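You operate a simulated robot arm through the tools that you are given. There is no shell and no other tool.

The job below is to be done with a simulated two-armed robot. You get a single attempt, and the scene is never put back.

Task
Put the grey plastic plug from the workbench top on the top shelf of the roll rack and the orange plastic plug on the top of the blue bench. Open the left cabinet door. Any order will do.

Only the result counts: the job must be done as asked and must still hold three seconds after the hand-in. Knocking over, shifting, dropping, spilling or breaking anything else fails it.

Robot
Two 7-joint arms with fingered hands on one trunk, on a base that moves. Base frame: it is fixed to the floor where the robot stands at the start and does not move with it; the origin is under the middle of the robot, x ahead of it, y to its left, z up; the surface under the hand at the start is at about z = 800. Readings come in mm, rad, newtons and seconds.
The left shoulder is at the start at [68, 185, 1164], the right one opposite. With the tool pointing down near the work surface each hand reaches from about 100 to 840 mm from the robot's upright axis, wherever it stands, measured 20 degrees to its own side. Places, roughly: left cabinet door [-2500, 1600, 400]; top of the blue bench [700, 1300, 800]; top shelf of the roll rack [1600, 1300, 1400]. Payload 4 kg a hand.
The TCP of each hand is the grasp point between the finger pads, 26 mm short of the fingertips. In the tool frame z runs along the fingers and y along their closing line. The gripper opens to 132 mm; its body begins 73 mm behind the TCP. The gripper is a hand of 3 fingers: y runs from the thumb to the fingers, the wrist lies at [0, 0, -224] in the tool frame, and closing takes about 1.5 s.
Orientation is that of the tool frame in the base frame, as [roll, pitch, yaw] about the fixed x, y, z axes, in that order (R = Rz(yaw) Ry(pitch) Rx(roll)). With the fingers straight down and closing along the base's y, the tool's x points along the base's -x, its y along +y and its z along -z.

Tools
- The arms move only by the tool step_arm. It takes "left_commands", "right_commands" or both (then of equal length, played together; a hand with none holds still); each is a list of rows, each a list of 3 entries, a list of its own where there are three numbers: the closure in counts, from 0 (fully open) to 255 (shut), then the shift along the tool's x, y, z in cm, then the turn, a rotation vector about the tool's x, y, z in degrees. In form: [[gripper, [dx, dy, dz], [ax, ay, az]], ...]. A call has 1 to 20 rows; each row is the pose to reach, as a shift and turn from the pose commanded when the call began, along the tool's axes at that moment. A row lasts 0.2 s, in which the tool goes at most 50 mm and 0.15 rad; a call with a longer step from one row to the next is refused whole, and so is a gripper value outside its range. Where a pose cannot be reached the arm comes as near as it can. A force on the tool above 40 N (or 10 N above the force at the start of the call, whichever is more), or a blocked arm, ends the call early, and 0.2 s more pass. The fingers move at their own pace (about 72 mm/s each) and stop on an object; they squeeze with about 26 N. The grip force told is the motor's: it shows also when the fingers shut on nothing. Time passes only in rows, and 0.2 s behind the last, so rows that repeat a pose let the fingers close. It gives the time, the measured TCP pose, the force on the tool (base axes), the opening and the grip force at its end, in the units of the frame above (readings bear some noise), with the torque about the TCP (base axes, N m) and any sound that the robot's microphone picked up, and new pictures: "show" is both (left out), scene, wrist or none (wrist: the cameras of the hands that moved).
- Cameras (640 x 400 px; columns grow to the right, rows downward): "scene" is now at [176.3, -8.3, 1379.7]; the picture's right is [-0.07, -1.00, 0.01], its down [-0.69, 0.04, -0.72] and it looks along [0.72, -0.06, -0.70] (base axes); focal length 250 px, centre (320, 200). "left" rides on the left gripper at [-62, 3, -92] in its tool frame; the picture's right is [-0.05, -1.00, 0.00], its down [0.83, -0.04, -0.56] and it looks along [0.56, -0.03, 0.83] (tool axes); focal length 230 px, centre (320, 200). "right" rides on the right gripper at [62, 3, -92] in its tool frame; the picture's right is [-0.05, 1.00, 0.00], its down [-0.83, -0.04, -0.55] and it looks along [-0.55, -0.03, 0.83] (tool axes); focal length 230 px, centre (320, 200). There is no depth. A picture from a camera that has moved, and an enlarged one, comes with that camera's place and axes in the base frame and with its lens.
- slide_trunk(by): moves the trunk up (or, below 0, down) by that many mm; the arms and the scene camera ride with it, the base frame stays. It gives what a move gives, with no picture.
- roll_base(legs): drives the robot by 1 to 6 legs, each [ahead, left, turn to the left] in mm, mm and rad, along the robot's own axes; the way and the turn of a leg run together, so that a leg with both is an arc; at most 1500 mm and 3.142 rad a leg. The arms and the cameras ride along, it lands a little off, and it stops where it bumps. It gives what a move gives, and a new picture of the scene camera.
- hand_shape(shape, hand): the hand has 3 fingers and takes this shape, open, in about a second: jaw (thumb against the fingers, like two jaws); tri (thumb and two fingers); tip (a fingertip pinch); poke (one finger out to press); point (the index stretched); flat (the hand flat); cup (the hand cupped); fist (a fist). The gripper value then closes the fingers along that shape, each until it touches; the sizes above hold for jaw. It gives what a move gives, with no picture.
- turn_head(pan, tilt): turns the head with the scene camera to pan (to the left, within 1.501 rad either way) and tilt (down, from -0.506 to 1.204), counted from straight ahead of the robot (the tilt from the chest, where the trunk bows). It gives what a move gives, and a new picture of the scene camera.
- close_up(camera, box): a new picture of the part [left, top, right, bottom] of that camera's present view, enlarged. It takes no simulated time.
- sign_off(): hands the job in; it is judged then, once.

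Nothing tells you exact positions but the pictures and the camera data. Unless the task says otherwise, let go and move clear before handing in.

The tools are called after "Emit:" by a JSON object that holds its "op" and its "data". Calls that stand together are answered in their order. step_arm: Moves the arms, as the interface text tells. Its arguments: {"type":"object","properties":{"left_commands":{"type":"array","items":{"type":"array"}},"right_commands":{"type":"array","items":{"type":"array"}},"show":{"type":"string","enum":["both","scene","wrist","none"]}},"required":[]} The other tools are called the same way: slide_trunk (by) moves the trunk up or down; hand_shape (shape, hand) gives the hand a shape; roll_base (legs) drives the base; turn_head (pan, tilt) turns the head that bears the scene camera; close_up (camera, box) takes an enlarged picture of a part of a camera's view; sign_off () hands the job in.

At the start:

```text
clock: 0.0
left_ee_pos: [613.5, 286.3, 1049.3]
left_tool_rot: [3.141, 0.0, 3.141]
left_contact_force: [0.6, -0.8, -0.7]
left_wrist_torque: [0.0, -0.04, -0.03]
left_finger_gap: 131.9
left_grasp_force: 0.1
left_shape: jaw
right_ee_pos: [529.6, -292.7, 1066.1]
right_tool_rot: [3.141, 0.0, -3.141]
right_contact_force: [-0.3, -0.1, 0.7]
right_wrist_torque: [0.02, 0.01, -0.01]
right_finger_gap: 132.0
right_grasp_force: 0.0
right_shape: jaw
trunk travel left (down, up): [-200.0, 262.0]
robot x, y, heading: [0.6, -3.0, -0.002]
head pan, tilt (commanded): [-0.068, 0.593]
```

scene: 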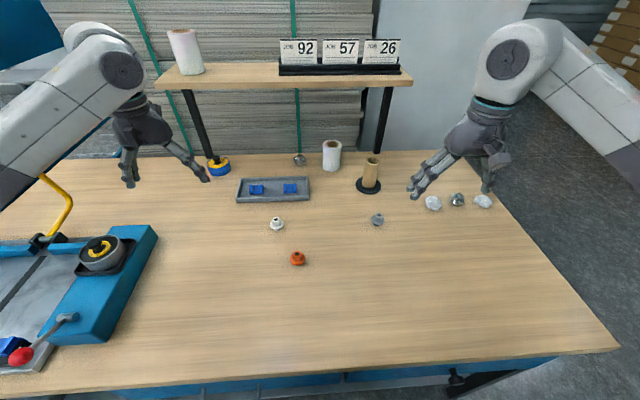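
right: 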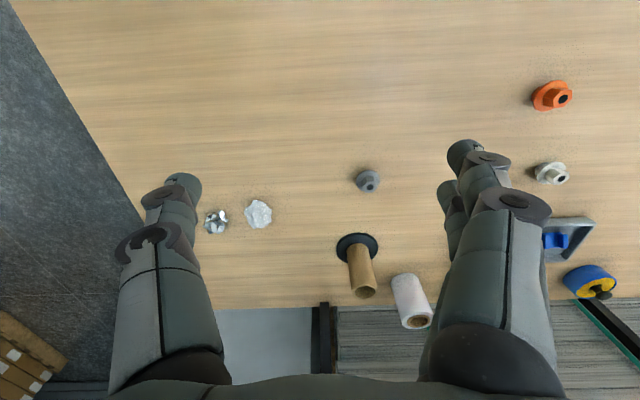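
left: 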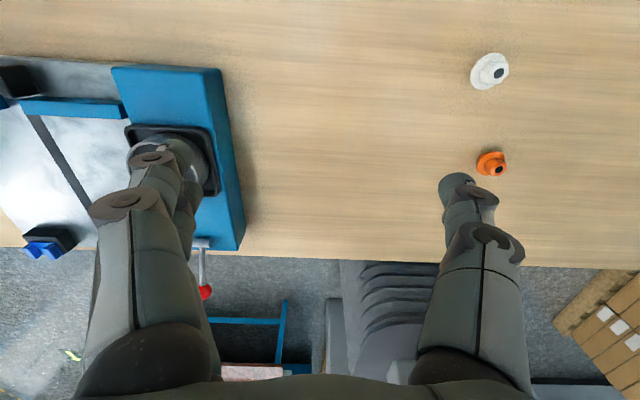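

The workbench is straight ahead: I take the orange plug to be at about [544, 16, 815], the grey plug at about [665, -222, 815] and a white plug at about [668, 77]. Before I touch anything, I'll look at the plugs close up and then toward the blue bench and roll rack.

Emit:
{"op": "close_up", "data": {"camera": "scene", "box": [220, 140, 520, 300]}}

Emit:
{"op": "turn_head", "data": {"pan": 1.0, "tilt": 0.2}}

```text
2.13 times, centred on (370, 220) of scene
camera zoom: at [176.3, -8.3, 1379.7], right [-0.07, -1.0, 0.01], down [-0.69, 0.04, -0.72], along [0.72, -0.06, -0.7], focal length 533 px, centre (213, 157)
```

zoom: 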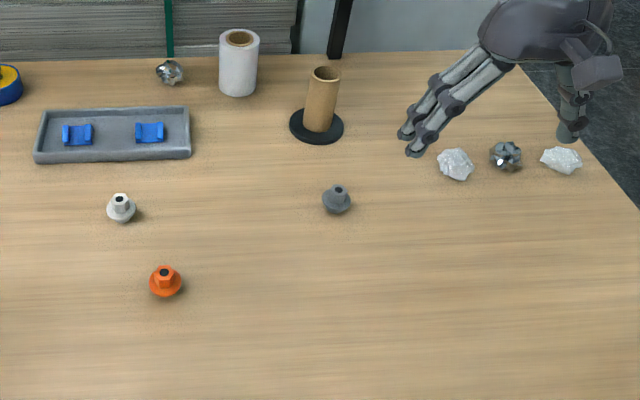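

```text
clock: 1.3
left_ee_pos: [614.3, 286.2, 1049.2]
left_tool_rot: [3.141, 0.0, -3.142]
left_contact_force: [0.2, 0.0, -0.3]
left_wrist_torque: [0.02, 0.01, 0.03]
left_finger_gap: 132.0
left_grasp_force: 0.1
left_shape: jaw
right_ee_pos: [529.4, -292.9, 1066.0]
right_tool_rot: [-3.141, 0.0, 3.14]
right_contact_force: [0.6, 0.5, -0.2]
right_wrist_torque: [0.0, -0.01, 0.01]
right_finger_gap: 132.1
right_grasp_force: 0.0
right_shape: jaw
trunk travel left (down, up): [-200.0, 262.0]
robot x, y, heading: [1.6, 0.4, 0.003]
head pan, tilt (commanded): [1.0, 0.201]
camera scene: at [145.2, 76.2, 1421.9], right [0.83, -0.54, -0.15], down [-0.28, -0.17, -0.95], along [0.49, 0.82, -0.29], focal length 250 px, centre (320, 200)
```

scene: 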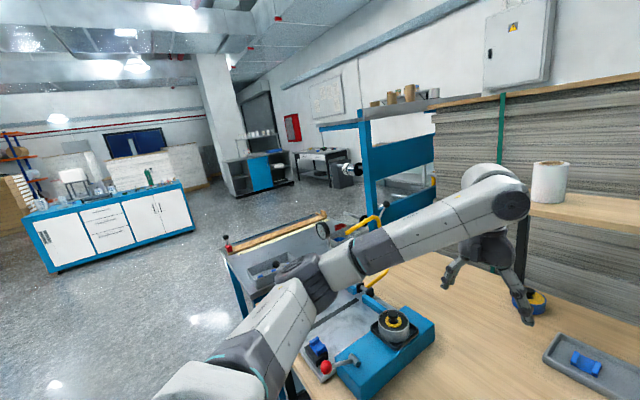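

The bench with the blue frame and grey top, in the middle of this view, matches the listed blue bench spot. The tall blue rack with brown rolls on top matches the roll rack. I'll zoom in on both, then look further left for the cabinet.

Emit:
{"op": "close_up", "data": {"camera": "scene", "box": [200, 180, 440, 330]}}

Emit:
{"op": "close_up", "data": {"camera": "scene", "box": [300, 60, 460, 220]}}

Emit:
{"op": "turn_head", "data": {"pan": 1.5, "tilt": 0.3}}

```text
2.67 times, centred on (320, 255) of scene
camera zoom: at [145.2, 76.2, 1421.9], right [0.83, -0.54, -0.15], down [-0.28, -0.17, -0.95], along [0.49, 0.82, -0.29], focal length 667 px, centre (320, 53)
```

zoom: 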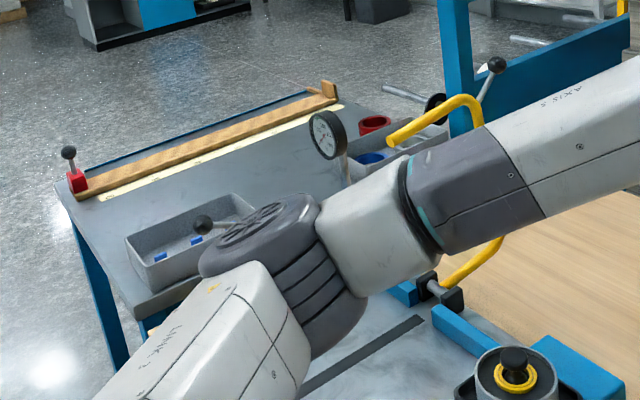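

```text
2.50 times, centred on (380, 140) of scene
camera zoom: at [145.2, 76.2, 1421.9], right [0.83, -0.54, -0.15], down [-0.28, -0.17, -0.95], along [0.49, 0.82, -0.29], focal length 625 px, centre (170, 350)
```

zoom: 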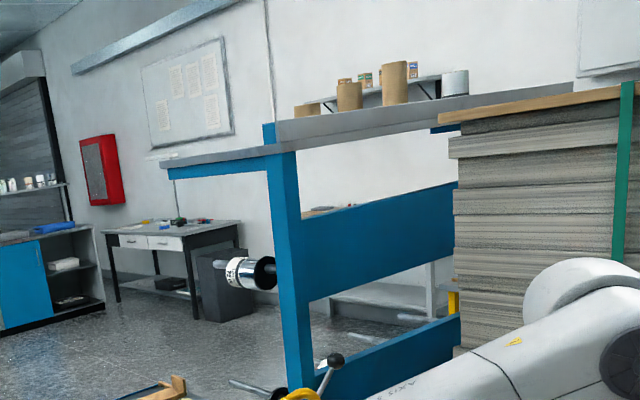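

```text
clock: 2.2
left_ee_pos: [613.3, 285.8, 1048.3]
left_tool_rot: [-3.141, -0.001, -3.141]
left_contact_force: [0.1, 0.1, 0.0]
left_wrist_torque: [-0.01, 0.0, -0.02]
left_finger_gap: 132.1
left_grasp_force: 0.0
left_shape: jaw
right_ee_pos: [529.1, -293.2, 1065.0]
right_tool_rot: [-3.141, 0.001, -3.142]
right_contact_force: [0.3, 0.2, 0.4]
right_wrist_torque: [-0.03, 0.03, 0.0]
right_finger_gap: 132.1
right_grasp_force: 0.0
right_shape: jaw
trunk travel left (down, up): [-200.0, 262.0]
robot x, y, heading: [0.0, 0.4, 0.006]
head pan, tilt (commanded): [1.499, 0.3]
camera scene: at [100.7, 90.9, 1420.5], right [0.98, -0.07, -0.17], down [-0.19, -0.29, -0.94], along [0.02, 0.95, -0.3], focal length 250 px, centre (320, 200)
```

scene: 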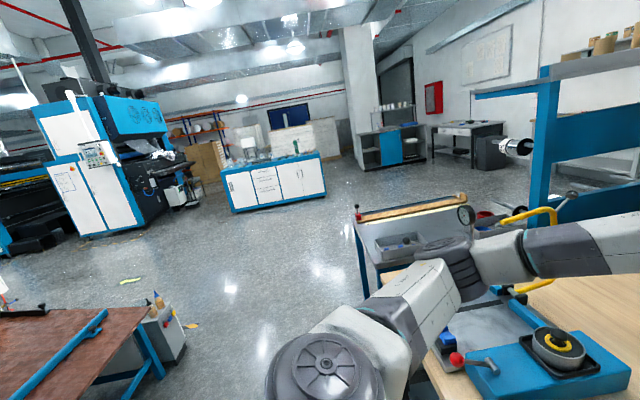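

The blue bench has a free-looking grey top with a tray and a gauge, and the rack's top shelf sits at about camera height. From three cameras, grey is near [661, -221] and orange near [540, 18]. I'll face the workbench again and bring the right hand above the grey plug.

Emit:
{"op": "turn_head", "data": {"pan": 0.0, "tilt": 0.65}}

Emit:
{"op": "step_arm", "data": {"right_commands": [[60, [-2.2, 1.2, 1.5], [0, 0, 0]], [60, [-4.4, 2.4, 3.5], [0, 0, 0]], [60, [-6.6, 3.6, 5.5], [0, 0, 0]], [60, [-8.8, 4.8, 7.5], [0, 0, 0]], [60, [-11.0, 6.0, 9.5], [0, 0, 0]], [60, [-13.2, 7.2, 11.6], [0, 0, 0]], [60, [-13.2, 7.2, 11.6], [0, 0, 0]]]}}

```text
clock: 3.8
left_ee_pos: [613.1, 286.6, 1048.4]
left_tool_rot: [-3.141, 0.0, -3.141]
left_contact_force: [0.1, -0.4, 0.4]
left_wrist_torque: [-0.02, 0.01, -0.03]
left_finger_gap: 131.7
left_grasp_force: 0.0
left_shape: jaw
right_ee_pos: [527.9, -292.0, 1066.0]
right_tool_rot: [3.141, 0.0, -3.141]
right_contact_force: [0.2, -0.5, 0.0]
right_wrist_torque: [0.0, -0.02, 0.0]
right_finger_gap: 131.8
right_grasp_force: 0.0
right_shape: jaw
trunk travel left (down, up): [-200.0, 262.0]
robot x, y, heading: [-1.6, -1.9, -0.001]
head pan, tilt (commanded): [0.0, 0.649]
camera scene: at [173.9, -2.2, 1375.2], right [0.0, -1.0, 0.0], down [-0.73, 0.0, -0.68], along [0.68, 0.0, -0.73], focal length 250 px, centre (320, 200)
```

scene: 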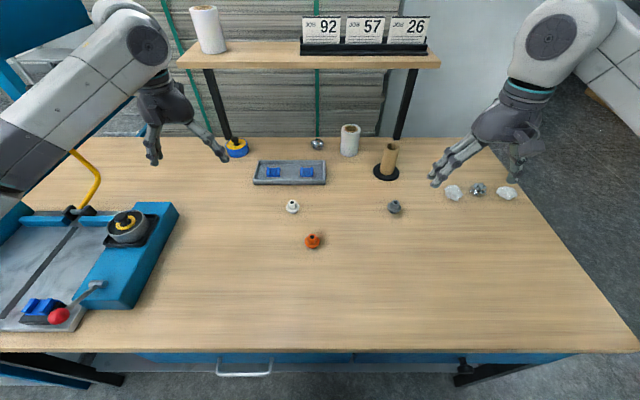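

```text
clock: 5.4
left_ee_pos: [613.0, 285.3, 1049.4]
left_tool_rot: [-3.141, 0.0, 3.141]
left_contact_force: [0.2, -0.3, 0.0]
left_wrist_torque: [0.01, -0.02, -0.02]
left_finger_gap: 131.7
left_grasp_force: 0.1
left_shape: jaw
right_ee_pos: [658.5, -222.4, 950.2]
right_tool_rot: [3.141, 0.0, -3.141]
right_contact_force: [0.0, 0.0, -0.9]
right_wrist_torque: [-0.01, -0.01, 0.04]
right_finger_gap: 101.4
right_grasp_force: 0.0
right_shape: jaw
trunk travel left (down, up): [-200.0, 262.0]
robot x, y, heading: [5.0, 1.8, -0.005]
head pan, tilt (commanded): [0.0, 0.649]
camera scene: at [173.2, -2.6, 1375.3], right [0.0, -1.0, 0.0], down [-0.73, 0.0, -0.68], along [0.68, 0.0, -0.73], focal length 250 px, centre (320, 200)
camera right: at [598.6, -220.0, 1041.5], right [0.05, 1.0, 0.0], down [0.83, -0.04, 0.56], along [0.55, -0.03, -0.83], focal length 230 px, centre (320, 200)
```

scene: 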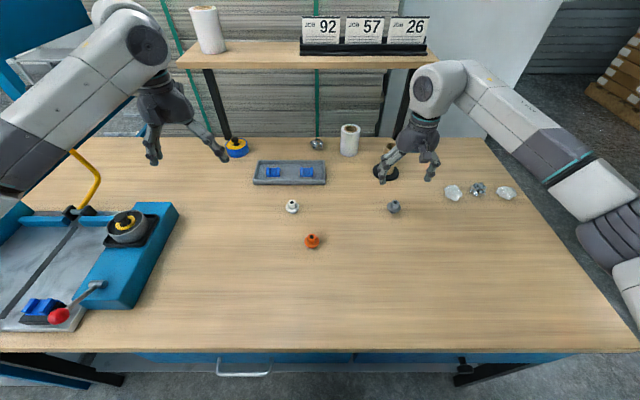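
right: 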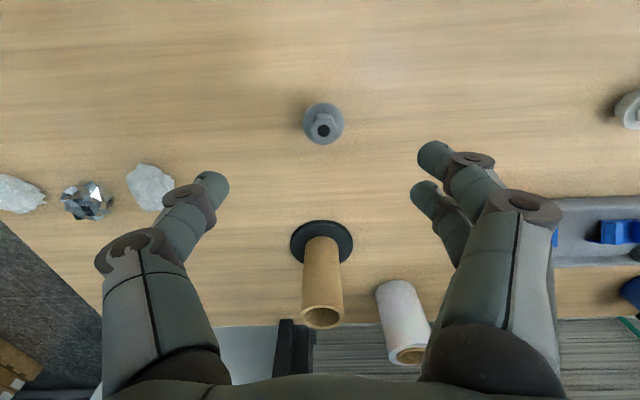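

The grey plug sits right under the right hand, and the camera fix again gives [661, -221]. I'll take a close-up of its shape to choose the grip height.

Emit:
{"op": "close_up", "data": {"camera": "right", "box": [270, 80, 380, 170]}}

Emit:
{"op": "close_up", "data": {"camera": "scene", "box": [360, 140, 450, 220]}}

Emit:
{"op": "close_up", "data": {"camera": "scene", "box": [270, 190, 350, 260]}}

```text
4.44 times, centred on (325, 125) of right
camera zoom: at [598.6, -220.0, 1041.5], right [0.05, 1.0, 0.0], down [0.83, -0.04, 0.56], along [0.55, -0.03, -0.83], focal length 1022 px, centre (298, 533)
```

zoom: 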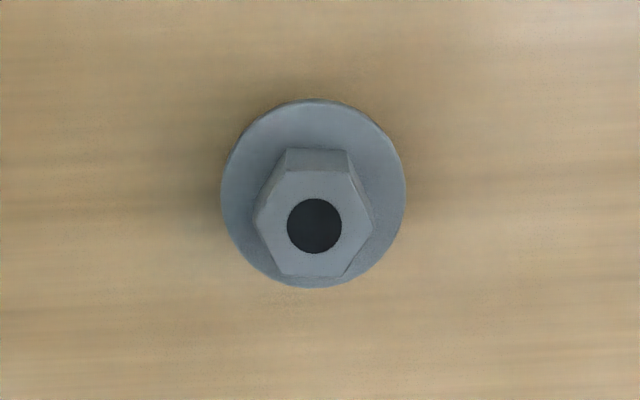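

```text
5.00 times, centred on (405, 180) of scene
camera zoom: at [173.2, -2.6, 1375.3], right [0.0, -1.0, 0.0], down [-0.73, 0.0, -0.68], along [0.68, 0.0, -0.73], focal length 1250 px, centre (-105, 300)
```

zoom: 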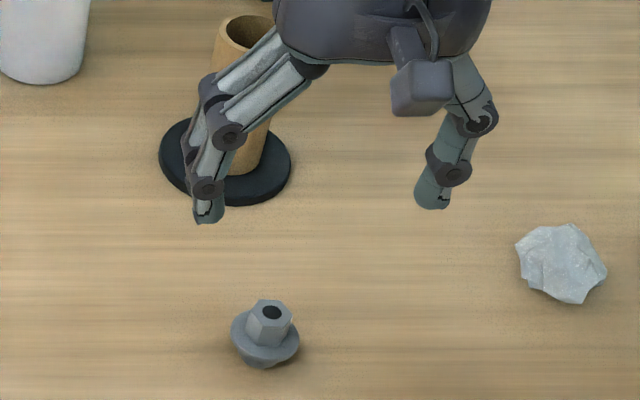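

```text
5.71 times, centred on (310, 225) of scene
camera zoom: at [173.2, -2.6, 1375.3], right [0.0, -1.0, 0.0], down [-0.73, 0.0, -0.68], along [0.68, 0.0, -0.73], focal length 1428 px, centre (377, 57)
```

zoom: 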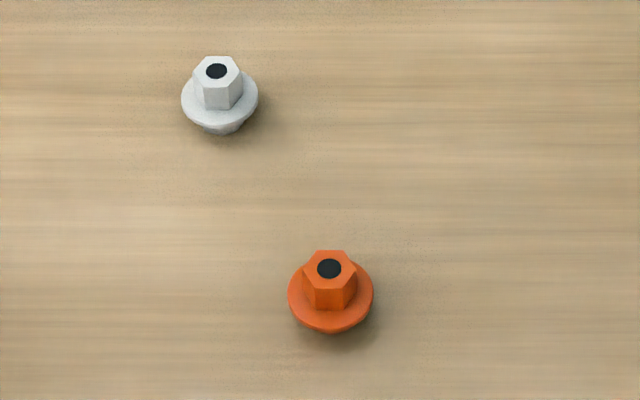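

The plug has a small stub at the bottom, a flange about 40 mm wide and a hex top. I'll grip around the flange, with the fingertips just above the table. Lowering to about z = 832 and checking.

Emit:
{"op": "step_arm", "data": {"right_commands": [[60, [-0.2, 0.1, 2.5], [0, 0, 0]], [60, [-0.2, 0.1, 5.0], [0, 0, 0]], [60, [-0.2, 0.1, 7.5], [0, 0, 0]], [60, [-0.2, 0.1, 9.5], [0, 0, 0]], [60, [-0.2, 0.1, 11.0], [0, 0, 0]], [60, [-0.2, 0.1, 11.8], [0, 0, 0]], [60, [-0.2, 0.1, 11.8], [0, 0, 0]]]}}

Emit:
{"op": "close_up", "data": {"camera": "scene", "box": [350, 130, 450, 230]}}

```text
clock: 7.0
left_ee_pos: [614.3, 285.7, 1048.7]
left_tool_rot: [3.141, 0.0, 3.141]
left_contact_force: [-0.2, -0.3, 0.1]
left_wrist_torque: [0.0, 0.0, -0.01]
left_finger_gap: 132.1
left_grasp_force: 0.0
left_shape: jaw
right_ee_pos: [662.7, -220.3, 833.3]
right_tool_rot: [-3.141, 0.0, -3.14]
right_contact_force: [0.2, 0.2, 0.3]
right_wrist_torque: [-0.02, 0.01, 0.0]
right_finger_gap: 101.4
right_grasp_force: 0.0
right_shape: jaw
trunk travel left (down, up): [-200.0, 262.0]
robot x, y, heading: [1.6, 2.2, -0.002]
head pan, tilt (commanded): [0.0, 0.649]
camera scene: at [173.8, -2.1, 1375.2], right [0.0, -1.0, 0.0], down [-0.73, 0.0, -0.68], along [0.68, 0.0, -0.73], focal length 250 px, centre (320, 200)
camera right: at [602.3, -219.3, 924.8], right [0.05, 1.0, 0.0], down [0.83, -0.04, 0.55], along [0.55, -0.03, -0.83], focal length 230 px, centre (320, 200)
```

scene: 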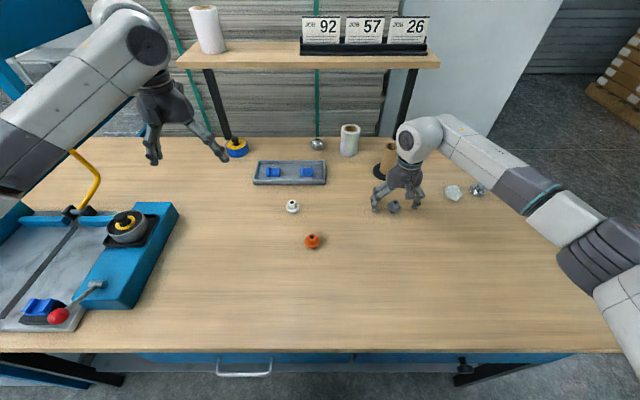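
right: 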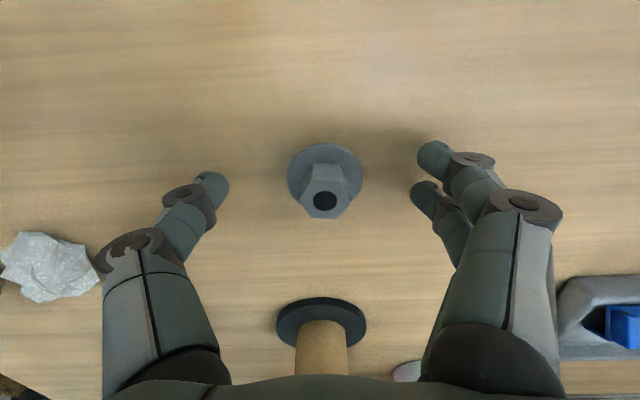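

```text
4.00 times, centred on (400, 180) of scene
camera zoom: at [173.8, -2.1, 1375.2], right [0.0, -1.0, 0.0], down [-0.73, 0.0, -0.68], along [0.68, 0.0, -0.73], focal length 1000 px, centre (0, 280)
```

zoom: 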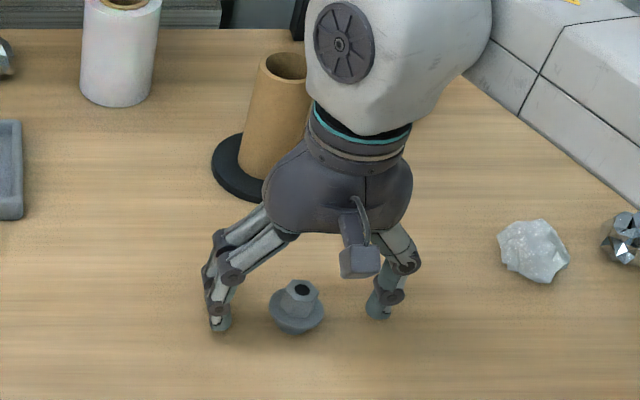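

The hand is centred over the plug to within 2 mm, with the single thumb on the right and two fingers on the left. I'll lower 4 mm more and close.

Emit:
{"op": "step_arm", "data": {"right_commands": [[60, [0.1, 0.1, 0.4], [0, 0, 0]], [120, [0.1, 0.1, 0.4], [0, 0, 0]], [180, [0.1, 0.1, 0.4], [0, 0, 0]], [255, [0.1, 0.1, 0.4], [0, 0, 0]], [255, [0.1, 0.1, 0.4], [0, 0, 0]], [255, [0.1, 0.1, 0.4], [0, 0, 0]], [255, [0.1, 0.1, 0.4], [0, 0, 0]], [255, [0.1, 0.1, 0.4], [0, 0, 0]]]}}

Emit:
{"op": "close_up", "data": {"camera": "scene", "box": [350, 130, 450, 230]}}

```text
clock: 8.8
left_ee_pos: [613.8, 285.8, 1048.6]
left_tool_rot: [-3.141, -0.001, 3.141]
left_contact_force: [0.2, -0.2, -0.3]
left_wrist_torque: [0.01, 0.01, -0.02]
left_finger_gap: 132.1
left_grasp_force: 0.1
left_shape: jaw
right_ee_pos: [661.0, -219.5, 828.5]
right_tool_rot: [3.141, 0.0, 3.141]
right_contact_force: [-0.4, -0.3, -1.0]
right_wrist_torque: [0.02, -0.01, -0.02]
right_finger_gap: 20.5
right_grasp_force: 26.4
right_shape: jaw
trunk travel left (down, up): [-200.0, 262.0]
robot x, y, heading: [2.0, -0.5, -0.002]
head pan, tilt (commanded): [0.0, 0.649]
camera scene: at [174.0, -2.2, 1375.2], right [0.0, -1.0, 0.0], down [-0.73, 0.0, -0.68], along [0.68, 0.0, -0.73], focal length 250 px, centre (320, 200)
camera right: at [600.8, -218.0, 920.5], right [0.05, 1.0, 0.0], down [0.83, -0.04, 0.55], along [0.55, -0.03, -0.83], focal length 230 px, centre (320, 200)
```

scene: 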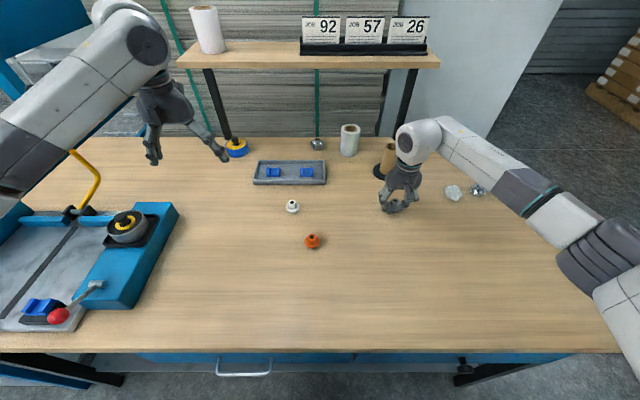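
right: 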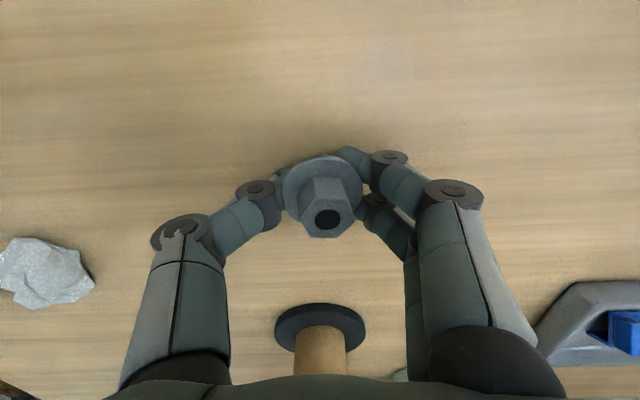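

```text
4.00 times, centred on (400, 180) of scene
camera zoom: at [174.0, -2.2, 1375.2], right [0.0, -1.0, 0.0], down [-0.73, 0.0, -0.68], along [0.68, 0.0, -0.73], focal length 1000 px, centre (0, 280)
```

zoom: 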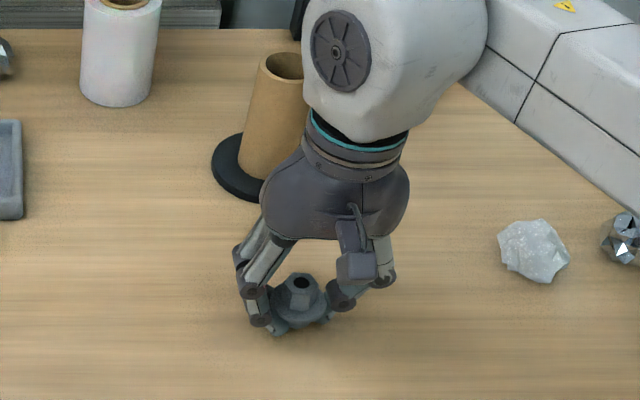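

The fingers closed around the stub under the flange, with a gap of 20 mm and a grip of 26 N. Now I'll lift straight up and check that the plug comes along.

Emit:
{"op": "step_arm", "data": {"right_commands": [[255, [0.1, 0.0, -1.0], [0, 0, 0]], [255, [0.1, 0.0, -3.0], [0, 0, 0]], [255, [0.1, 0.0, -6.0], [0, 0, 0]], [255, [0.1, 0.0, -9.0], [0, 0, 0]], [255, [0.1, 0.0, -12.0], [0, 0, 0]], [255, [0.1, 0.0, -14.0], [0, 0, 0]]]}}

Emit:
{"op": "close_up", "data": {"camera": "scene", "box": [350, 110, 470, 210]}}

Emit:
{"op": "close_up", "data": {"camera": "right", "box": [230, 130, 430, 260]}}

```text
clock: 10.2
left_ee_pos: [613.1, 286.2, 1049.1]
left_tool_rot: [-3.141, -0.002, -3.141]
left_contact_force: [0.7, 0.3, 0.4]
left_wrist_torque: [-0.01, 0.02, 0.0]
left_finger_gap: 131.6
left_grasp_force: 0.2
left_shape: jaw
right_ee_pos: [659.4, -218.8, 970.9]
right_tool_rot: [3.142, 0.0, 3.141]
right_contact_force: [-0.3, 0.0, 0.1]
right_wrist_torque: [0.0, -0.01, 0.01]
right_finger_gap: 20.0
right_grasp_force: 26.2
right_shape: jaw
trunk travel left (down, up): [-200.0, 262.0]
robot x, y, heading: [1.0, 1.1, -0.002]
head pan, tilt (commanded): [0.0, 0.649]
camera scene: at [173.6, -2.2, 1375.2], right [0.0, -1.0, 0.0], down [-0.73, 0.0, -0.68], along [0.68, 0.0, -0.73], focal length 250 px, centre (320, 200)
camera right: at [599.3, -217.3, 1062.4], right [0.05, 1.0, 0.0], down [0.83, -0.04, 0.56], along [0.55, -0.03, -0.83], focal length 230 px, centre (320, 200)
```

scene: 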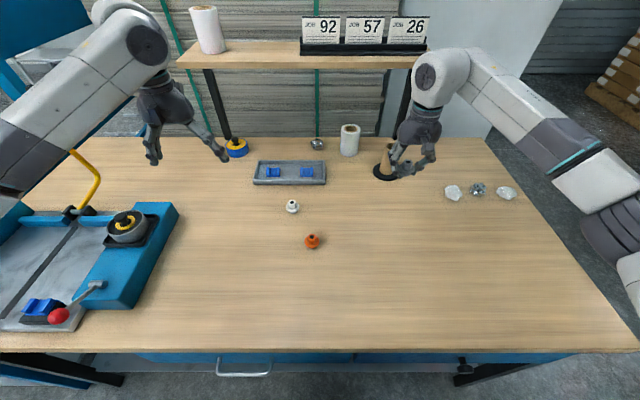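
right: 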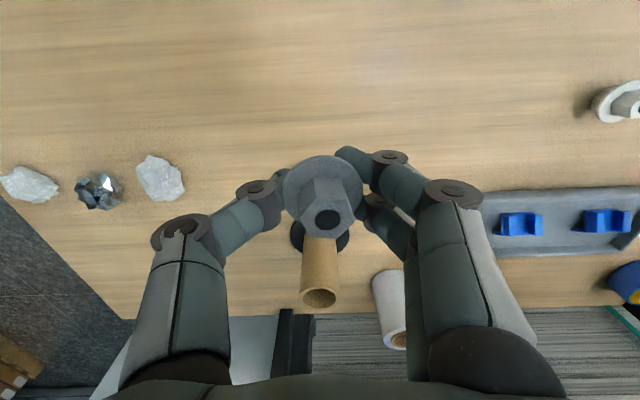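

```text
4.00 times, centred on (410, 160) of scene
camera zoom: at [173.6, -2.2, 1375.2], right [0.0, -1.0, 0.0], down [-0.73, 0.0, -0.68], along [0.68, 0.0, -0.73], focal length 1000 px, centre (-40, 360)
```

zoom: 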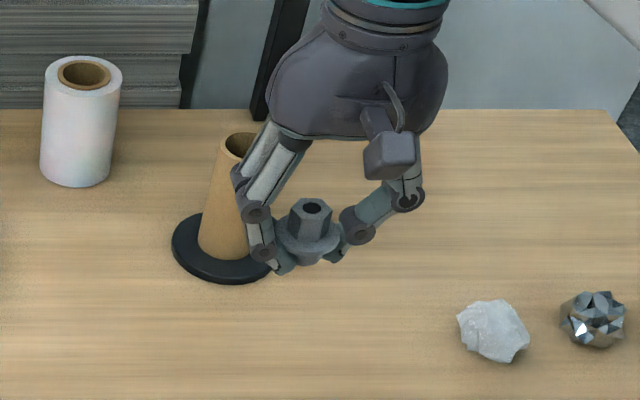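

```text
3.08 times, centred on (330, 195) of right
camera zoom: at [599.3, -217.3, 1062.4], right [0.05, 1.0, 0.0], down [0.83, -0.04, 0.56], along [0.55, -0.03, -0.83], focal length 708 px, centre (289, 215)
```

zoom: 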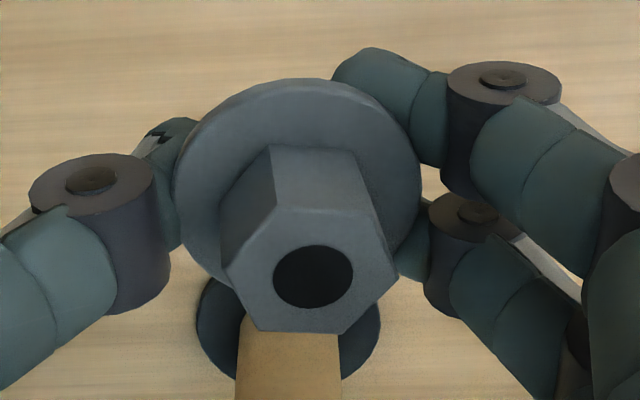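

The grey plug is held securely, caged under its flange. Next I'll draw the right hand back and bring the left hand above the orange plug.

Emit:
{"op": "step_arm", "data": {"right_commands": [[255, [3.0, -1.1, -1.3], [0, 0, 0]], [255, [6.0, -2.2, -2.6], [0, 0, 0]], [255, [9.0, -3.4, -4.0], [0, 0, 0]], [255, [12.0, -4.5, -5.4], [0, 0, 0]], [255, [15.0, -5.7, -6.8], [0, 0, 0]], [255, [18.0, -6.8, -8.1], [0, 0, 0]], [255, [21.0, -8.0, -9.5], [0, 0, 0]], [255, [21.0, -8.0, -9.5], [0, 0, 0]], [255, [21.0, -8.0, -9.5], [0, 0, 0]], [255, [21.0, -8.0, -9.5], [0, 0, 0]]], "left_commands": [[0, [0, 0, 0], [0, 0, 0]], [60, [0.9, -3.3, 0.5], [0, 0, 0]], [60, [1.8, -6.7, 1.0], [0, 0, 0]], [60, [2.7, -10.0, 2.0], [0, 0, 0]], [60, [3.6, -13.4, 3.5], [0, 0, 0]], [60, [4.6, -16.8, 5.0], [0, 0, 0]], [60, [5.5, -20.1, 6.5], [0, 0, 0]], [60, [6.4, -23.5, 8.0], [0, 0, 0]], [60, [7.3, -26.8, 9.9], [0, 0, 0]], [60, [7.3, -26.8, 9.9], [0, 0, 0]]]}}

```text
clock: 12.4
left_ee_pos: [541.7, 21.3, 949.9]
left_tool_rot: [3.141, -0.002, -3.141]
left_contact_force: [-0.1, -0.4, 0.2]
left_wrist_torque: [-0.01, -0.01, 0.03]
left_finger_gap: 101.2
left_grasp_force: 0.1
left_shape: jaw
right_ee_pos: [449.1, -296.7, 1064.7]
right_tool_rot: [3.141, 0.001, 3.141]
right_contact_force: [-0.5, -0.1, -0.1]
right_wrist_torque: [-0.01, 0.02, 0.05]
right_finger_gap: 20.2
right_grasp_force: 26.1
right_shape: jaw
trunk travel left (down, up): [-200.0, 262.0]
robot x, y, heading: [4.6, -0.0, 0.001]
head pan, tilt (commanded): [0.0, 0.649]
camera scene: at [173.7, -1.6, 1375.2], right [0.0, -1.0, 0.0], down [-0.73, 0.0, -0.68], along [0.68, 0.0, -0.73], focal length 250 px, centre (320, 200)
camera right: at [388.8, -294.4, 1156.0], right [0.05, 1.0, 0.0], down [0.83, -0.04, 0.55], along [0.55, -0.03, -0.83], focal length 230 px, centre (320, 200)
camera left: at [602.6, 25.0, 1041.8], right [0.05, -1.0, 0.0], down [-0.83, -0.04, 0.56], along [-0.55, -0.03, -0.83], focal length 230 px, centre (320, 200)
```

scene: 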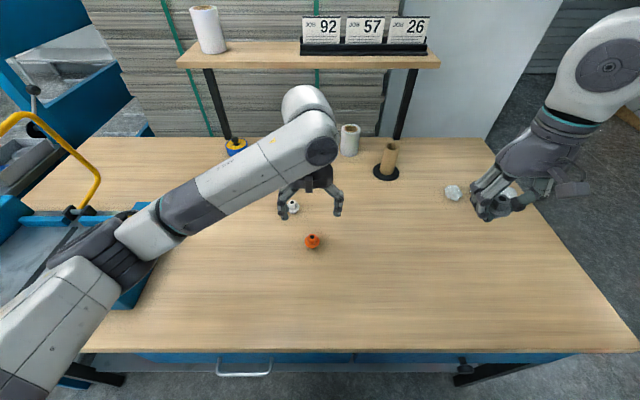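
right: 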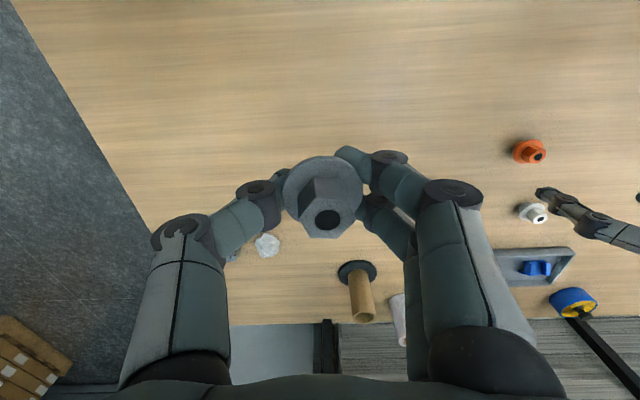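
left: 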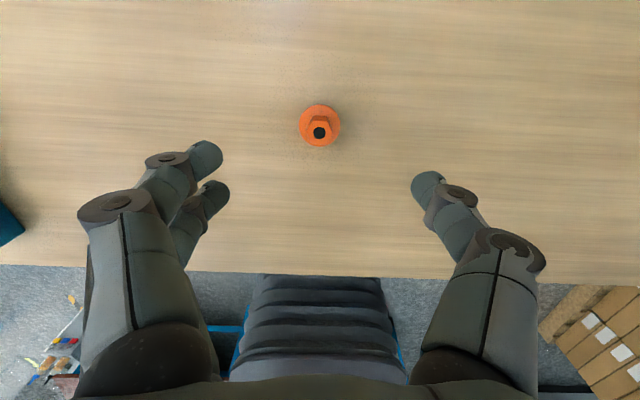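

The orange plug is under the left hand at about [539.5, 21]. I'll lower around it the same way as I did for the grey one, and close.

Emit:
{"op": "step_arm", "data": {"left_commands": [[60, [0.2, 0, 2.5], [0, 0, 0]], [60, [0.2, 0, 5.0], [0, 0, 0]], [60, [0.2, 0, 7.5], [0, 0, 0]], [60, [0.2, 0, 9.5], [0, 0, 0]], [60, [0.2, 0, 11.0], [0, 0, 0]], [60, [0.2, 0, 12.0], [0, 0, 0]], [60, [0.2, 0, 12.0], [0, 0, 0]]]}}

```text
clock: 14.0
left_ee_pos: [539.7, 19.5, 830.3]
left_tool_rot: [-3.141, 0.001, -3.141]
left_contact_force: [0.3, 0.4, -0.3]
left_wrist_torque: [-0.02, -0.01, -0.01]
left_finger_gap: 101.1
left_grasp_force: 0.1
left_shape: jaw
right_ee_pos: [449.3, -296.9, 1063.0]
right_tool_rot: [-3.141, -0.001, 3.142]
right_contact_force: [-0.2, 0.1, -1.2]
right_wrist_torque: [0.03, 0.01, -0.02]
right_finger_gap: 20.1
right_grasp_force: 26.2
right_shape: jaw
trunk travel left (down, up): [-200.0, 262.0]
robot x, y, heading: [-2.1, 0.8, 0.003]
head pan, tilt (commanded): [0.0, 0.649]
camera scene: at [173.8, -2.3, 1375.2], right [0.0, -1.0, 0.0], down [-0.73, 0.0, -0.68], along [0.68, 0.0, -0.73], focal length 250 px, centre (320, 200)
camera left: at [600.6, 22.8, 922.8], right [0.05, -1.0, 0.0], down [-0.83, -0.04, 0.56], along [-0.55, -0.03, -0.83], focal length 230 px, centre (320, 200)
```

scene: 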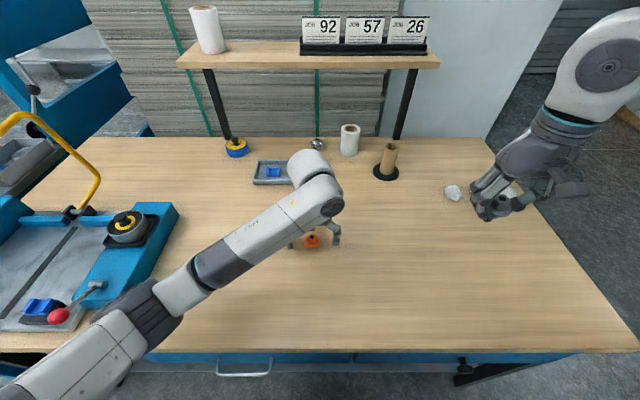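
left: 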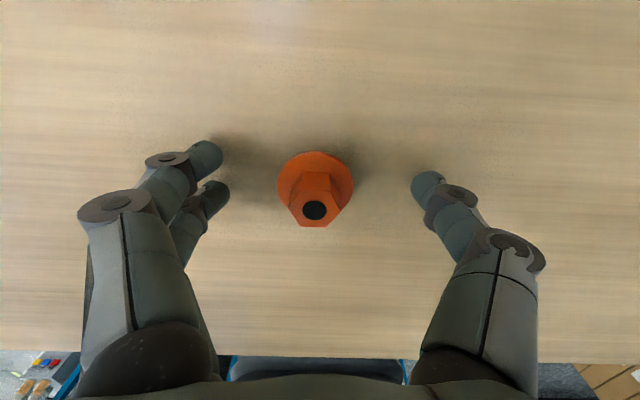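

The orange plug is centred apart from about 2 mm in +y. I'll correct that, close, and then lift.

Emit:
{"op": "step_arm", "data": {"left_commands": [[60, [0.0, 0.2, 0.2], [0, 0, 0]], [120, [0.0, 0.2, 0.2], [0, 0, 0]], [180, [0.0, 0.2, 0.2], [0, 0, 0]], [255, [0.0, 0.2, 0.2], [0, 0, 0]], [255, [0.0, 0.2, 0.2], [0, 0, 0]], [255, [0.0, 0.2, 0.2], [0, 0, 0]], [255, [0.0, 0.2, 0.2], [0, 0, 0]], [255, [0.0, 0.2, 0.2], [0, 0, 0]]]}}

```text
clock: 15.8
left_ee_pos: [539.3, 19.8, 828.1]
left_tool_rot: [-3.14, 0.001, 3.141]
left_contact_force: [-0.6, 0.0, -0.6]
left_wrist_torque: [-0.03, 0.0, 0.03]
left_finger_gap: 20.6
left_grasp_force: 25.6
left_shape: jaw
right_ee_pos: [449.4, -296.3, 1063.4]
right_tool_rot: [-3.141, 0.0, 3.141]
right_contact_force: [-0.7, 0.2, -1.1]
right_wrist_torque: [0.03, 0.01, -0.03]
right_finger_gap: 20.4
right_grasp_force: 25.7
right_shape: jaw
trunk travel left (down, up): [-200.0, 262.0]
robot x, y, heading: [-0.6, -1.2, -0.0]
head pan, tilt (commanded): [0.0, 0.649]
camera scene: at [173.9, -2.3, 1375.2], right [0.0, -1.0, 0.0], down [-0.73, 0.0, -0.68], along [0.68, 0.0, -0.73], focal length 250 px, centre (320, 200)
camera left: at [600.0, 24.3, 921.2], right [0.05, -1.0, 0.0], down [-0.83, -0.04, 0.56], along [-0.56, -0.03, -0.83], focal length 230 px, centre (320, 200)
```

scene: 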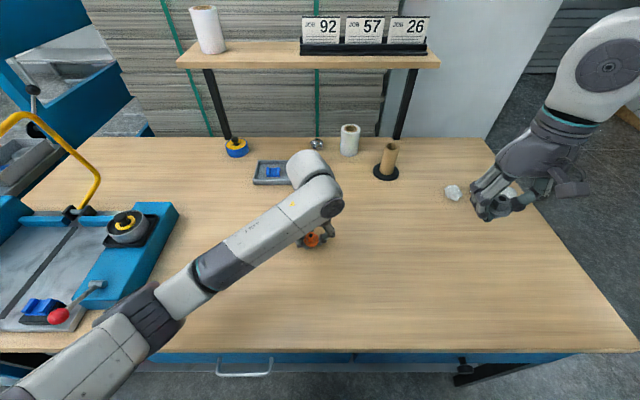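
left: 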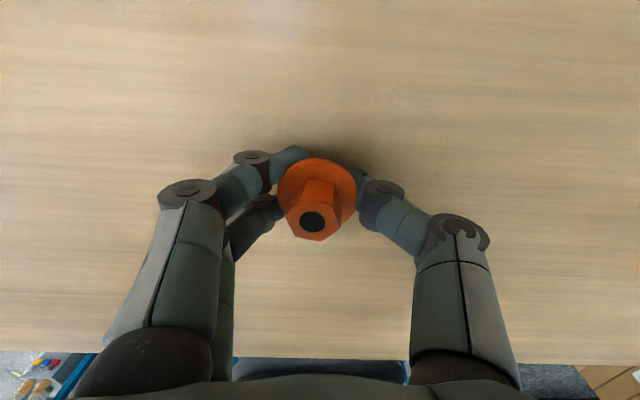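

Both plugs are gripped. I'll lift the orange one straight up, then pull the left hand back toward the body.

Emit:
{"op": "step_arm", "data": {"left_commands": [[255, [0, 0, -1.0], [0, 0, 0]], [255, [0, 0, -4.0], [0, 0, 0]], [255, [0, 0, -8.0], [0, 0, 0]], [255, [0, 0, -12.0], [0, 0, 0]], [255, [0, 0, -16.0], [0, 0, 0]], [255, [0, 0, -20.0], [0, 0, 0]], [255, [0, 0, -24.0], [0, 0, 0]], [255, [2.0, 4.0, -25.2], [0, 0, 0]], [255, [4.0, 8.0, -25.2], [0, 0, 0]], [255, [6.0, 12.0, -25.2], [0, 0, 0]], [255, [8.0, 16.0, -25.2], [0, 0, 0]], [255, [10.0, 20.0, -25.2], [0, 0, 0]], [255, [11.0, 24.0, -25.2], [0, 0, 0]], [255, [11.0, 24.0, -25.2], [0, 0, 0]]]}}

Emit:
{"op": "close_up", "data": {"camera": "left", "box": [220, 120, 420, 250]}}

```text
clock: 18.8
left_ee_pos: [428.4, 258.1, 1078.1]
left_tool_rot: [3.141, 0.0, 3.142]
left_contact_force: [-0.3, -0.1, -0.6]
left_wrist_torque: [0.03, 0.01, -0.01]
left_finger_gap: 20.3
left_grasp_force: 25.5
left_shape: jaw
left hand out of reach, approached as far as the arm can: row 8, 9, 10
right_ee_pos: [449.9, -298.0, 1062.6]
right_tool_rot: [-3.142, -0.003, -3.141]
right_contact_force: [0.0, 1.1, -0.6]
right_wrist_torque: [0.0, 0.01, 0.0]
right_finger_gap: 19.9
right_grasp_force: 26.0
right_shape: jaw
trunk travel left (down, up): [-200.0, 262.0]
robot x, y, heading: [4.3, -1.4, -0.001]
head pan, tilt (commanded): [0.0, 0.649]
camera scene: at [174.7, -3.3, 1375.0], right [0.0, -1.0, 0.0], down [-0.74, 0.0, -0.68], along [0.68, 0.0, -0.74], focal length 250 px, centre (320, 200)
camera left: at [488.8, 261.6, 1171.6], right [0.05, -1.0, 0.0], down [-0.83, -0.04, 0.56], along [-0.56, -0.03, -0.83], focal length 230 px, centre (320, 200)
```

scene: 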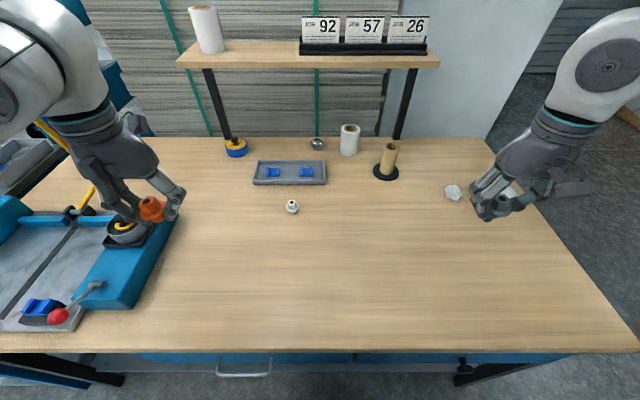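
left: 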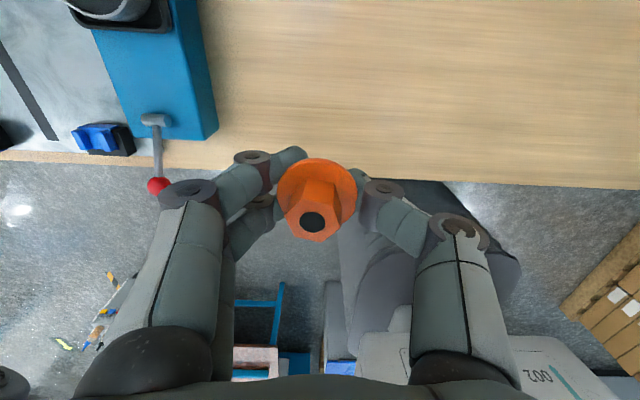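

```text
3.08 times, centred on (320, 185) of left
camera zoom: at [488.8, 261.6, 1171.6], right [0.05, -1.0, 0.0], down [-0.83, -0.04, 0.56], along [-0.56, -0.03, -0.83], focal length 708 px, centre (320, 246)
```

zoom: 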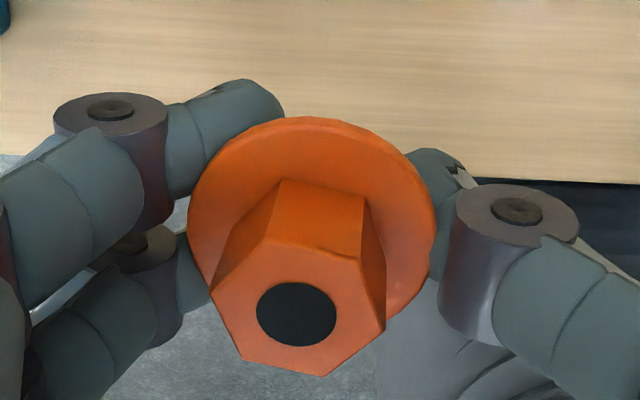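

Both plugs are held. For clearance I'll raise the trunk, then back off 150 mm and strafe left in front of the blue bench.

Emit:
{"op": "slide_trunk", "data": {"by": 150}}

Emit:
{"op": "turn_head", "data": {"pan": 1.2, "tilt": 0.5}}

```text
clock: 20.6
left_ee_pos: [429.0, 260.3, 1228.8]
left_tool_rot: [3.141, 0.0, -3.141]
left_contact_force: [0.8, -0.3, -0.7]
left_wrist_torque: [-0.01, 0.02, 0.0]
left_finger_gap: 20.0
left_grasp_force: 26.2
left_shape: jaw
right_ee_pos: [450.2, -298.6, 1212.4]
right_tool_rot: [-3.142, -0.001, -3.14]
right_contact_force: [0.1, 0.0, -1.2]
right_wrist_torque: [-0.01, -0.03, 0.0]
right_finger_gap: 20.2
right_grasp_force: 26.4
right_shape: jaw
trunk travel left (down, up): [-350.0, 112.0]
robot x, y, heading: [-1.6, 1.5, -0.004]
head pan, tilt (commanded): [0.0, 0.649]
```

```text
clock: 22.0
left_ee_pos: [428.5, 260.5, 1230.3]
left_tool_rot: [3.141, 0.001, -3.141]
left_contact_force: [0.4, 0.4, 0.9]
left_wrist_torque: [-0.01, 0.01, 0.03]
left_finger_gap: 20.1
left_grasp_force: 25.8
left_shape: jaw
right_ee_pos: [451.2, -299.2, 1212.0]
right_tool_rot: [3.141, 0.0, -3.141]
right_contact_force: [-1.2, -0.7, 0.0]
right_wrist_torque: [-0.01, 0.0, -0.01]
right_finger_gap: 20.2
right_grasp_force: 25.8
right_shape: jaw
trunk travel left (down, up): [-350.0, 112.0]
robot x, y, heading: [0.6, -0.6, -0.001]
head pan, tilt (commanded): [1.201, 0.499]
camera scene: at [42.6, 82.6, 1562.8], right [0.93, -0.36, -0.03], down [-0.2, -0.45, -0.87], along [0.3, 0.82, -0.49], focal length 250 px, centre (320, 200)
```

scene: 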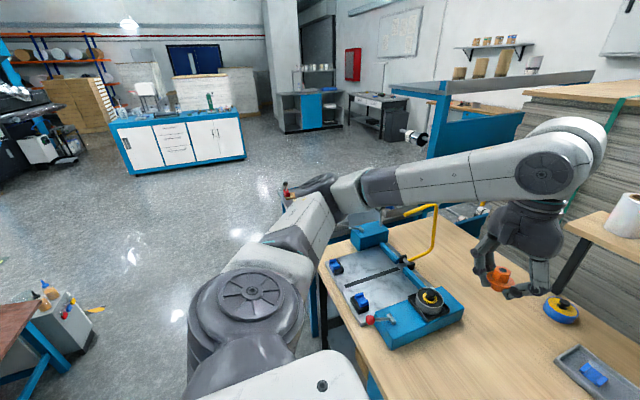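

The floor to the left is clear, so I'll back off 150 mm and strafe left 600 mm first to see the blue bench clearly.

Emit:
{"op": "roll_base", "data": {"legs": [[-150, 0, 0], [0, 600, 0]]}}

```text
clock: 26.4
left_ee_pos: [274.6, 866.0, 1230.3]
left_tool_rot: [3.141, 0.0, -3.139]
left_contact_force: [-0.5, -0.6, 0.1]
left_wrist_torque: [-0.01, -0.02, -0.03]
left_finger_gap: 20.1
left_grasp_force: 26.2
left_shape: jaw
right_ee_pos: [294.8, 307.4, 1212.7]
right_tool_rot: [3.14, 0.001, 3.139]
right_contact_force: [-0.4, -0.1, -1.0]
right_wrist_torque: [0.0, -0.01, 0.02]
right_finger_gap: 20.3
right_grasp_force: 25.5
right_shape: jaw
trunk travel left (down, up): [-350.0, 112.0]
robot x, y, heading: [-156.7, 605.9, -0.004]
head pan, tilt (commanded): [1.201, 0.499]
camera scene: at [-111.7, 689.6, 1562.9], right [0.93, -0.36, -0.03], down [-0.2, -0.45, -0.87], along [0.3, 0.82, -0.49], focal length 250 px, centre (320, 200)
```

scene: 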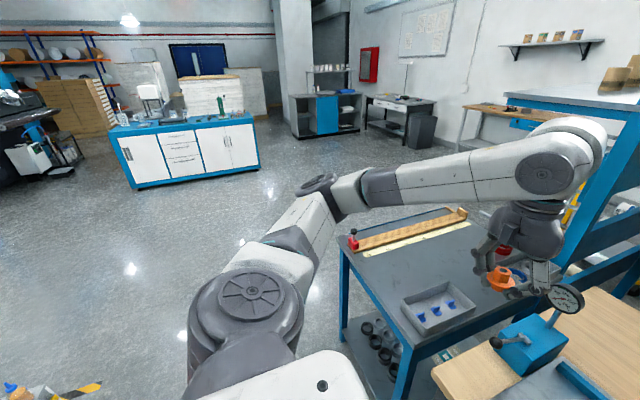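

The blue bench is now clear. Its top runs from about x 295 to 1040 and y 1000 to 1500, with a tray near y 1090, a wooden bar near y 1450 and a free strip around y 1290. I'll strafe another 480 mm and look at it from the front.

Emit:
{"op": "roll_base", "data": {"legs": [[0, 480, 0]]}}

Emit:
{"op": "turn_head", "data": {"pan": 0.3, "tilt": 0.6}}

```text
clock: 29.3
left_ee_pos: [278.9, 1341.7, 1229.6]
left_tool_rot: [-3.142, -0.002, 3.133]
left_contact_force: [0.8, 0.3, -0.7]
left_wrist_torque: [0.0, 0.03, 0.01]
left_finger_gap: 20.2
left_grasp_force: 26.2
left_shape: jaw
right_ee_pos: [296.3, 783.7, 1213.7]
right_tool_rot: [3.14, 0.001, 3.133]
right_contact_force: [-0.2, 0.2, -0.7]
right_wrist_torque: [0.0, 0.0, 0.01]
right_finger_gap: 20.2
right_grasp_force: 26.0
right_shape: jaw
trunk travel left (down, up): [-350.0, 112.0]
robot x, y, heading: [-154.3, 1089.4, -0.012]
head pan, tilt (commanded): [1.201, 0.499]
camera scene: at [-109.0, 1168.5, 1562.9], right [0.93, -0.37, -0.03], down [-0.21, -0.44, -0.87], along [0.31, 0.82, -0.49], focal length 250 px, centre (320, 200)
```

scene: 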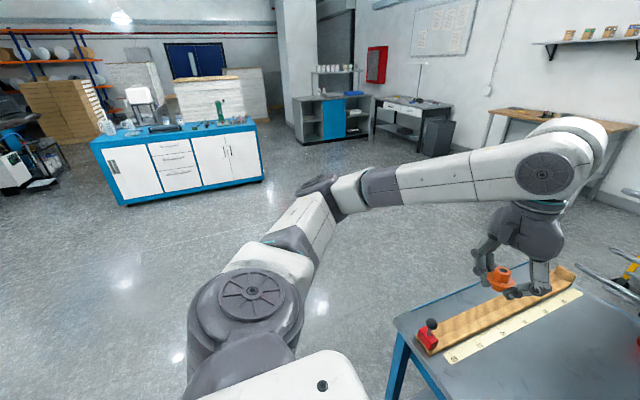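

```text
clock: 30.5
left_ee_pos: [279.8, 1343.6, 1229.1]
left_tool_rot: [3.14, 0.001, 3.132]
left_contact_force: [-0.1, 0.8, 0.2]
left_wrist_torque: [0.02, 0.0, 0.02]
left_finger_gap: 20.3
left_grasp_force: 26.0
left_shape: jaw
right_ee_pos: [295.5, 784.2, 1212.1]
right_tool_rot: [3.141, 0.001, 3.133]
right_contact_force: [0.3, 0.2, -0.9]
right_wrist_torque: [0.0, 0.04, -0.01]
right_finger_gap: 20.1
right_grasp_force: 26.5
right_shape: jaw
trunk travel left (down, up): [-350.0, 112.0]
robot x, y, heading: [-148.4, 1086.5, -0.005]
head pan, tilt (commanded): [0.3, 0.6]
camera scene: at [-58.3, 1110.6, 1552.0], right [0.29, -0.96, -0.01], down [-0.57, -0.16, -0.81], along [0.77, 0.24, -0.59], focal length 250 px, centre (320, 200)
```

scene: 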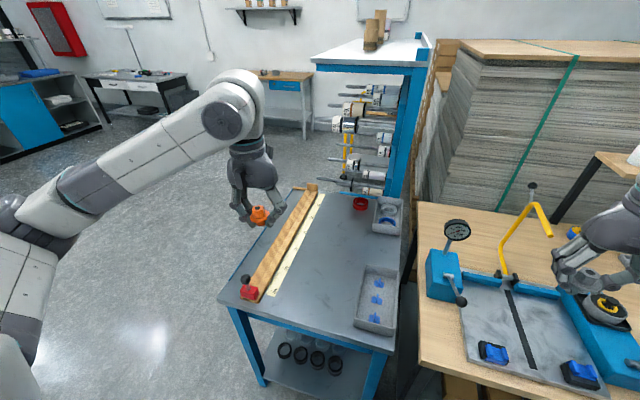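

Now the layout is clear. The blue bench has a free grey area around [530, 1280] between the yellow ruler and the trays, and the rack's shelf starts just behind it at x of about 1060. I'll bring the left hand over the free spot.

Emit:
{"op": "step_arm", "data": {"left_commands": [[255, [-4, -1, 1], [0, 0, 0]], [255, [-8, -2, 3], [0, 0, 0]], [255, [-12, -3, 6], [0, 0, 0]], [255, [-16, -4, 9], [0, 0, 0]], [255, [-20, -5, 12], [0, 0, 0]], [255, [-24, -6, 15], [0, 0, 0]], [255, [-24, -6, 19], [0, 0, 0]], [255, [-24, -6, 23], [0, 0, 0]], [255, [-24, -6, 27], [0, 0, 0]], [255, [-24, -6, 29], [0, 0, 0]], [255, [-24, -6, 29], [0, 0, 0]]]}}

```text
refused: row 3 steps farther than a row can; nothing moved
```

That was refused because one step was slightly too long. I'll send the same path again with smaller steps.

Emit:
{"op": "step_arm", "data": {"left_commands": [[255, [-4, -1, 1], [0, 0, 0]], [255, [-8, -2, 3], [0, 0, 0]], [255, [-12, -3, 5], [0, 0, 0]], [255, [-16, -4, 7], [0, 0, 0]], [255, [-20, -5, 9], [0, 0, 0]], [255, [-24, -6, 11], [0, 0, 0]], [255, [-24, -6, 15], [0, 0, 0]], [255, [-24, -6, 19], [0, 0, 0]], [255, [-24, -6, 23], [0, 0, 0]], [255, [-24, -6, 27], [0, 0, 0]], [255, [-24, -6, 29], [0, 0, 0]], [255, [-24, -6, 29], [0, 0, 0]]]}}

```text
clock: 33.1
left_ee_pos: [516.7, 1284.0, 942.1]
left_tool_rot: [3.14, 0.0, 3.133]
left_contact_force: [1.1, 0.5, -0.4]
left_wrist_torque: [0.01, 0.01, 0.01]
left_finger_gap: 19.8
left_grasp_force: 25.8
left_shape: jaw
right_ee_pos: [296.1, 783.9, 1214.0]
right_tool_rot: [3.141, 0.001, 3.134]
right_contact_force: [0.8, 1.3, 0.2]
right_wrist_torque: [-0.03, 0.01, 0.01]
right_finger_gap: 20.2
right_grasp_force: 26.2
right_shape: jaw
trunk travel left (down, up): [-350.0, 112.0]
robot x, y, heading: [-151.3, 1085.8, -0.011]
head pan, tilt (commanded): [0.3, 0.6]
camera scene: at [-58.2, 1110.4, 1552.0], right [0.29, -0.96, -0.01], down [-0.57, -0.16, -0.81], along [0.77, 0.24, -0.59], focal length 250 px, centre (320, 200)
camera left: at [576.8, 1286.6, 1034.7], right [0.04, -1.0, 0.0], down [-0.83, -0.04, 0.56], along [-0.56, -0.02, -0.83], focal length 230 px, centre (320, 200)
```

scene: 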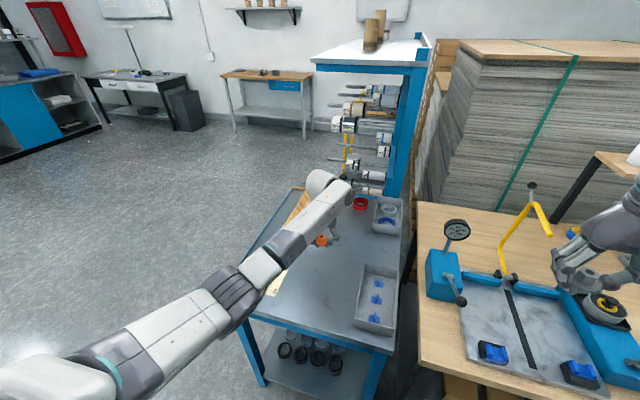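
left: 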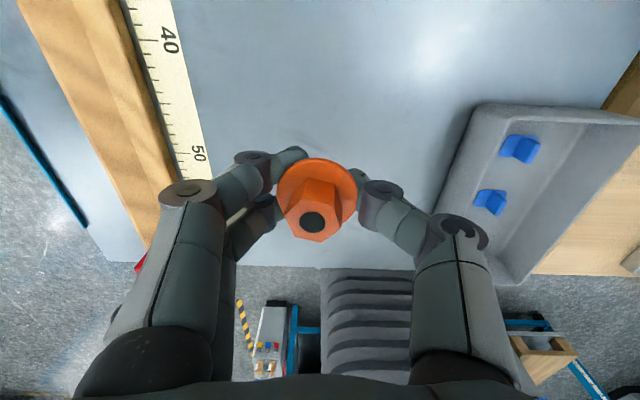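

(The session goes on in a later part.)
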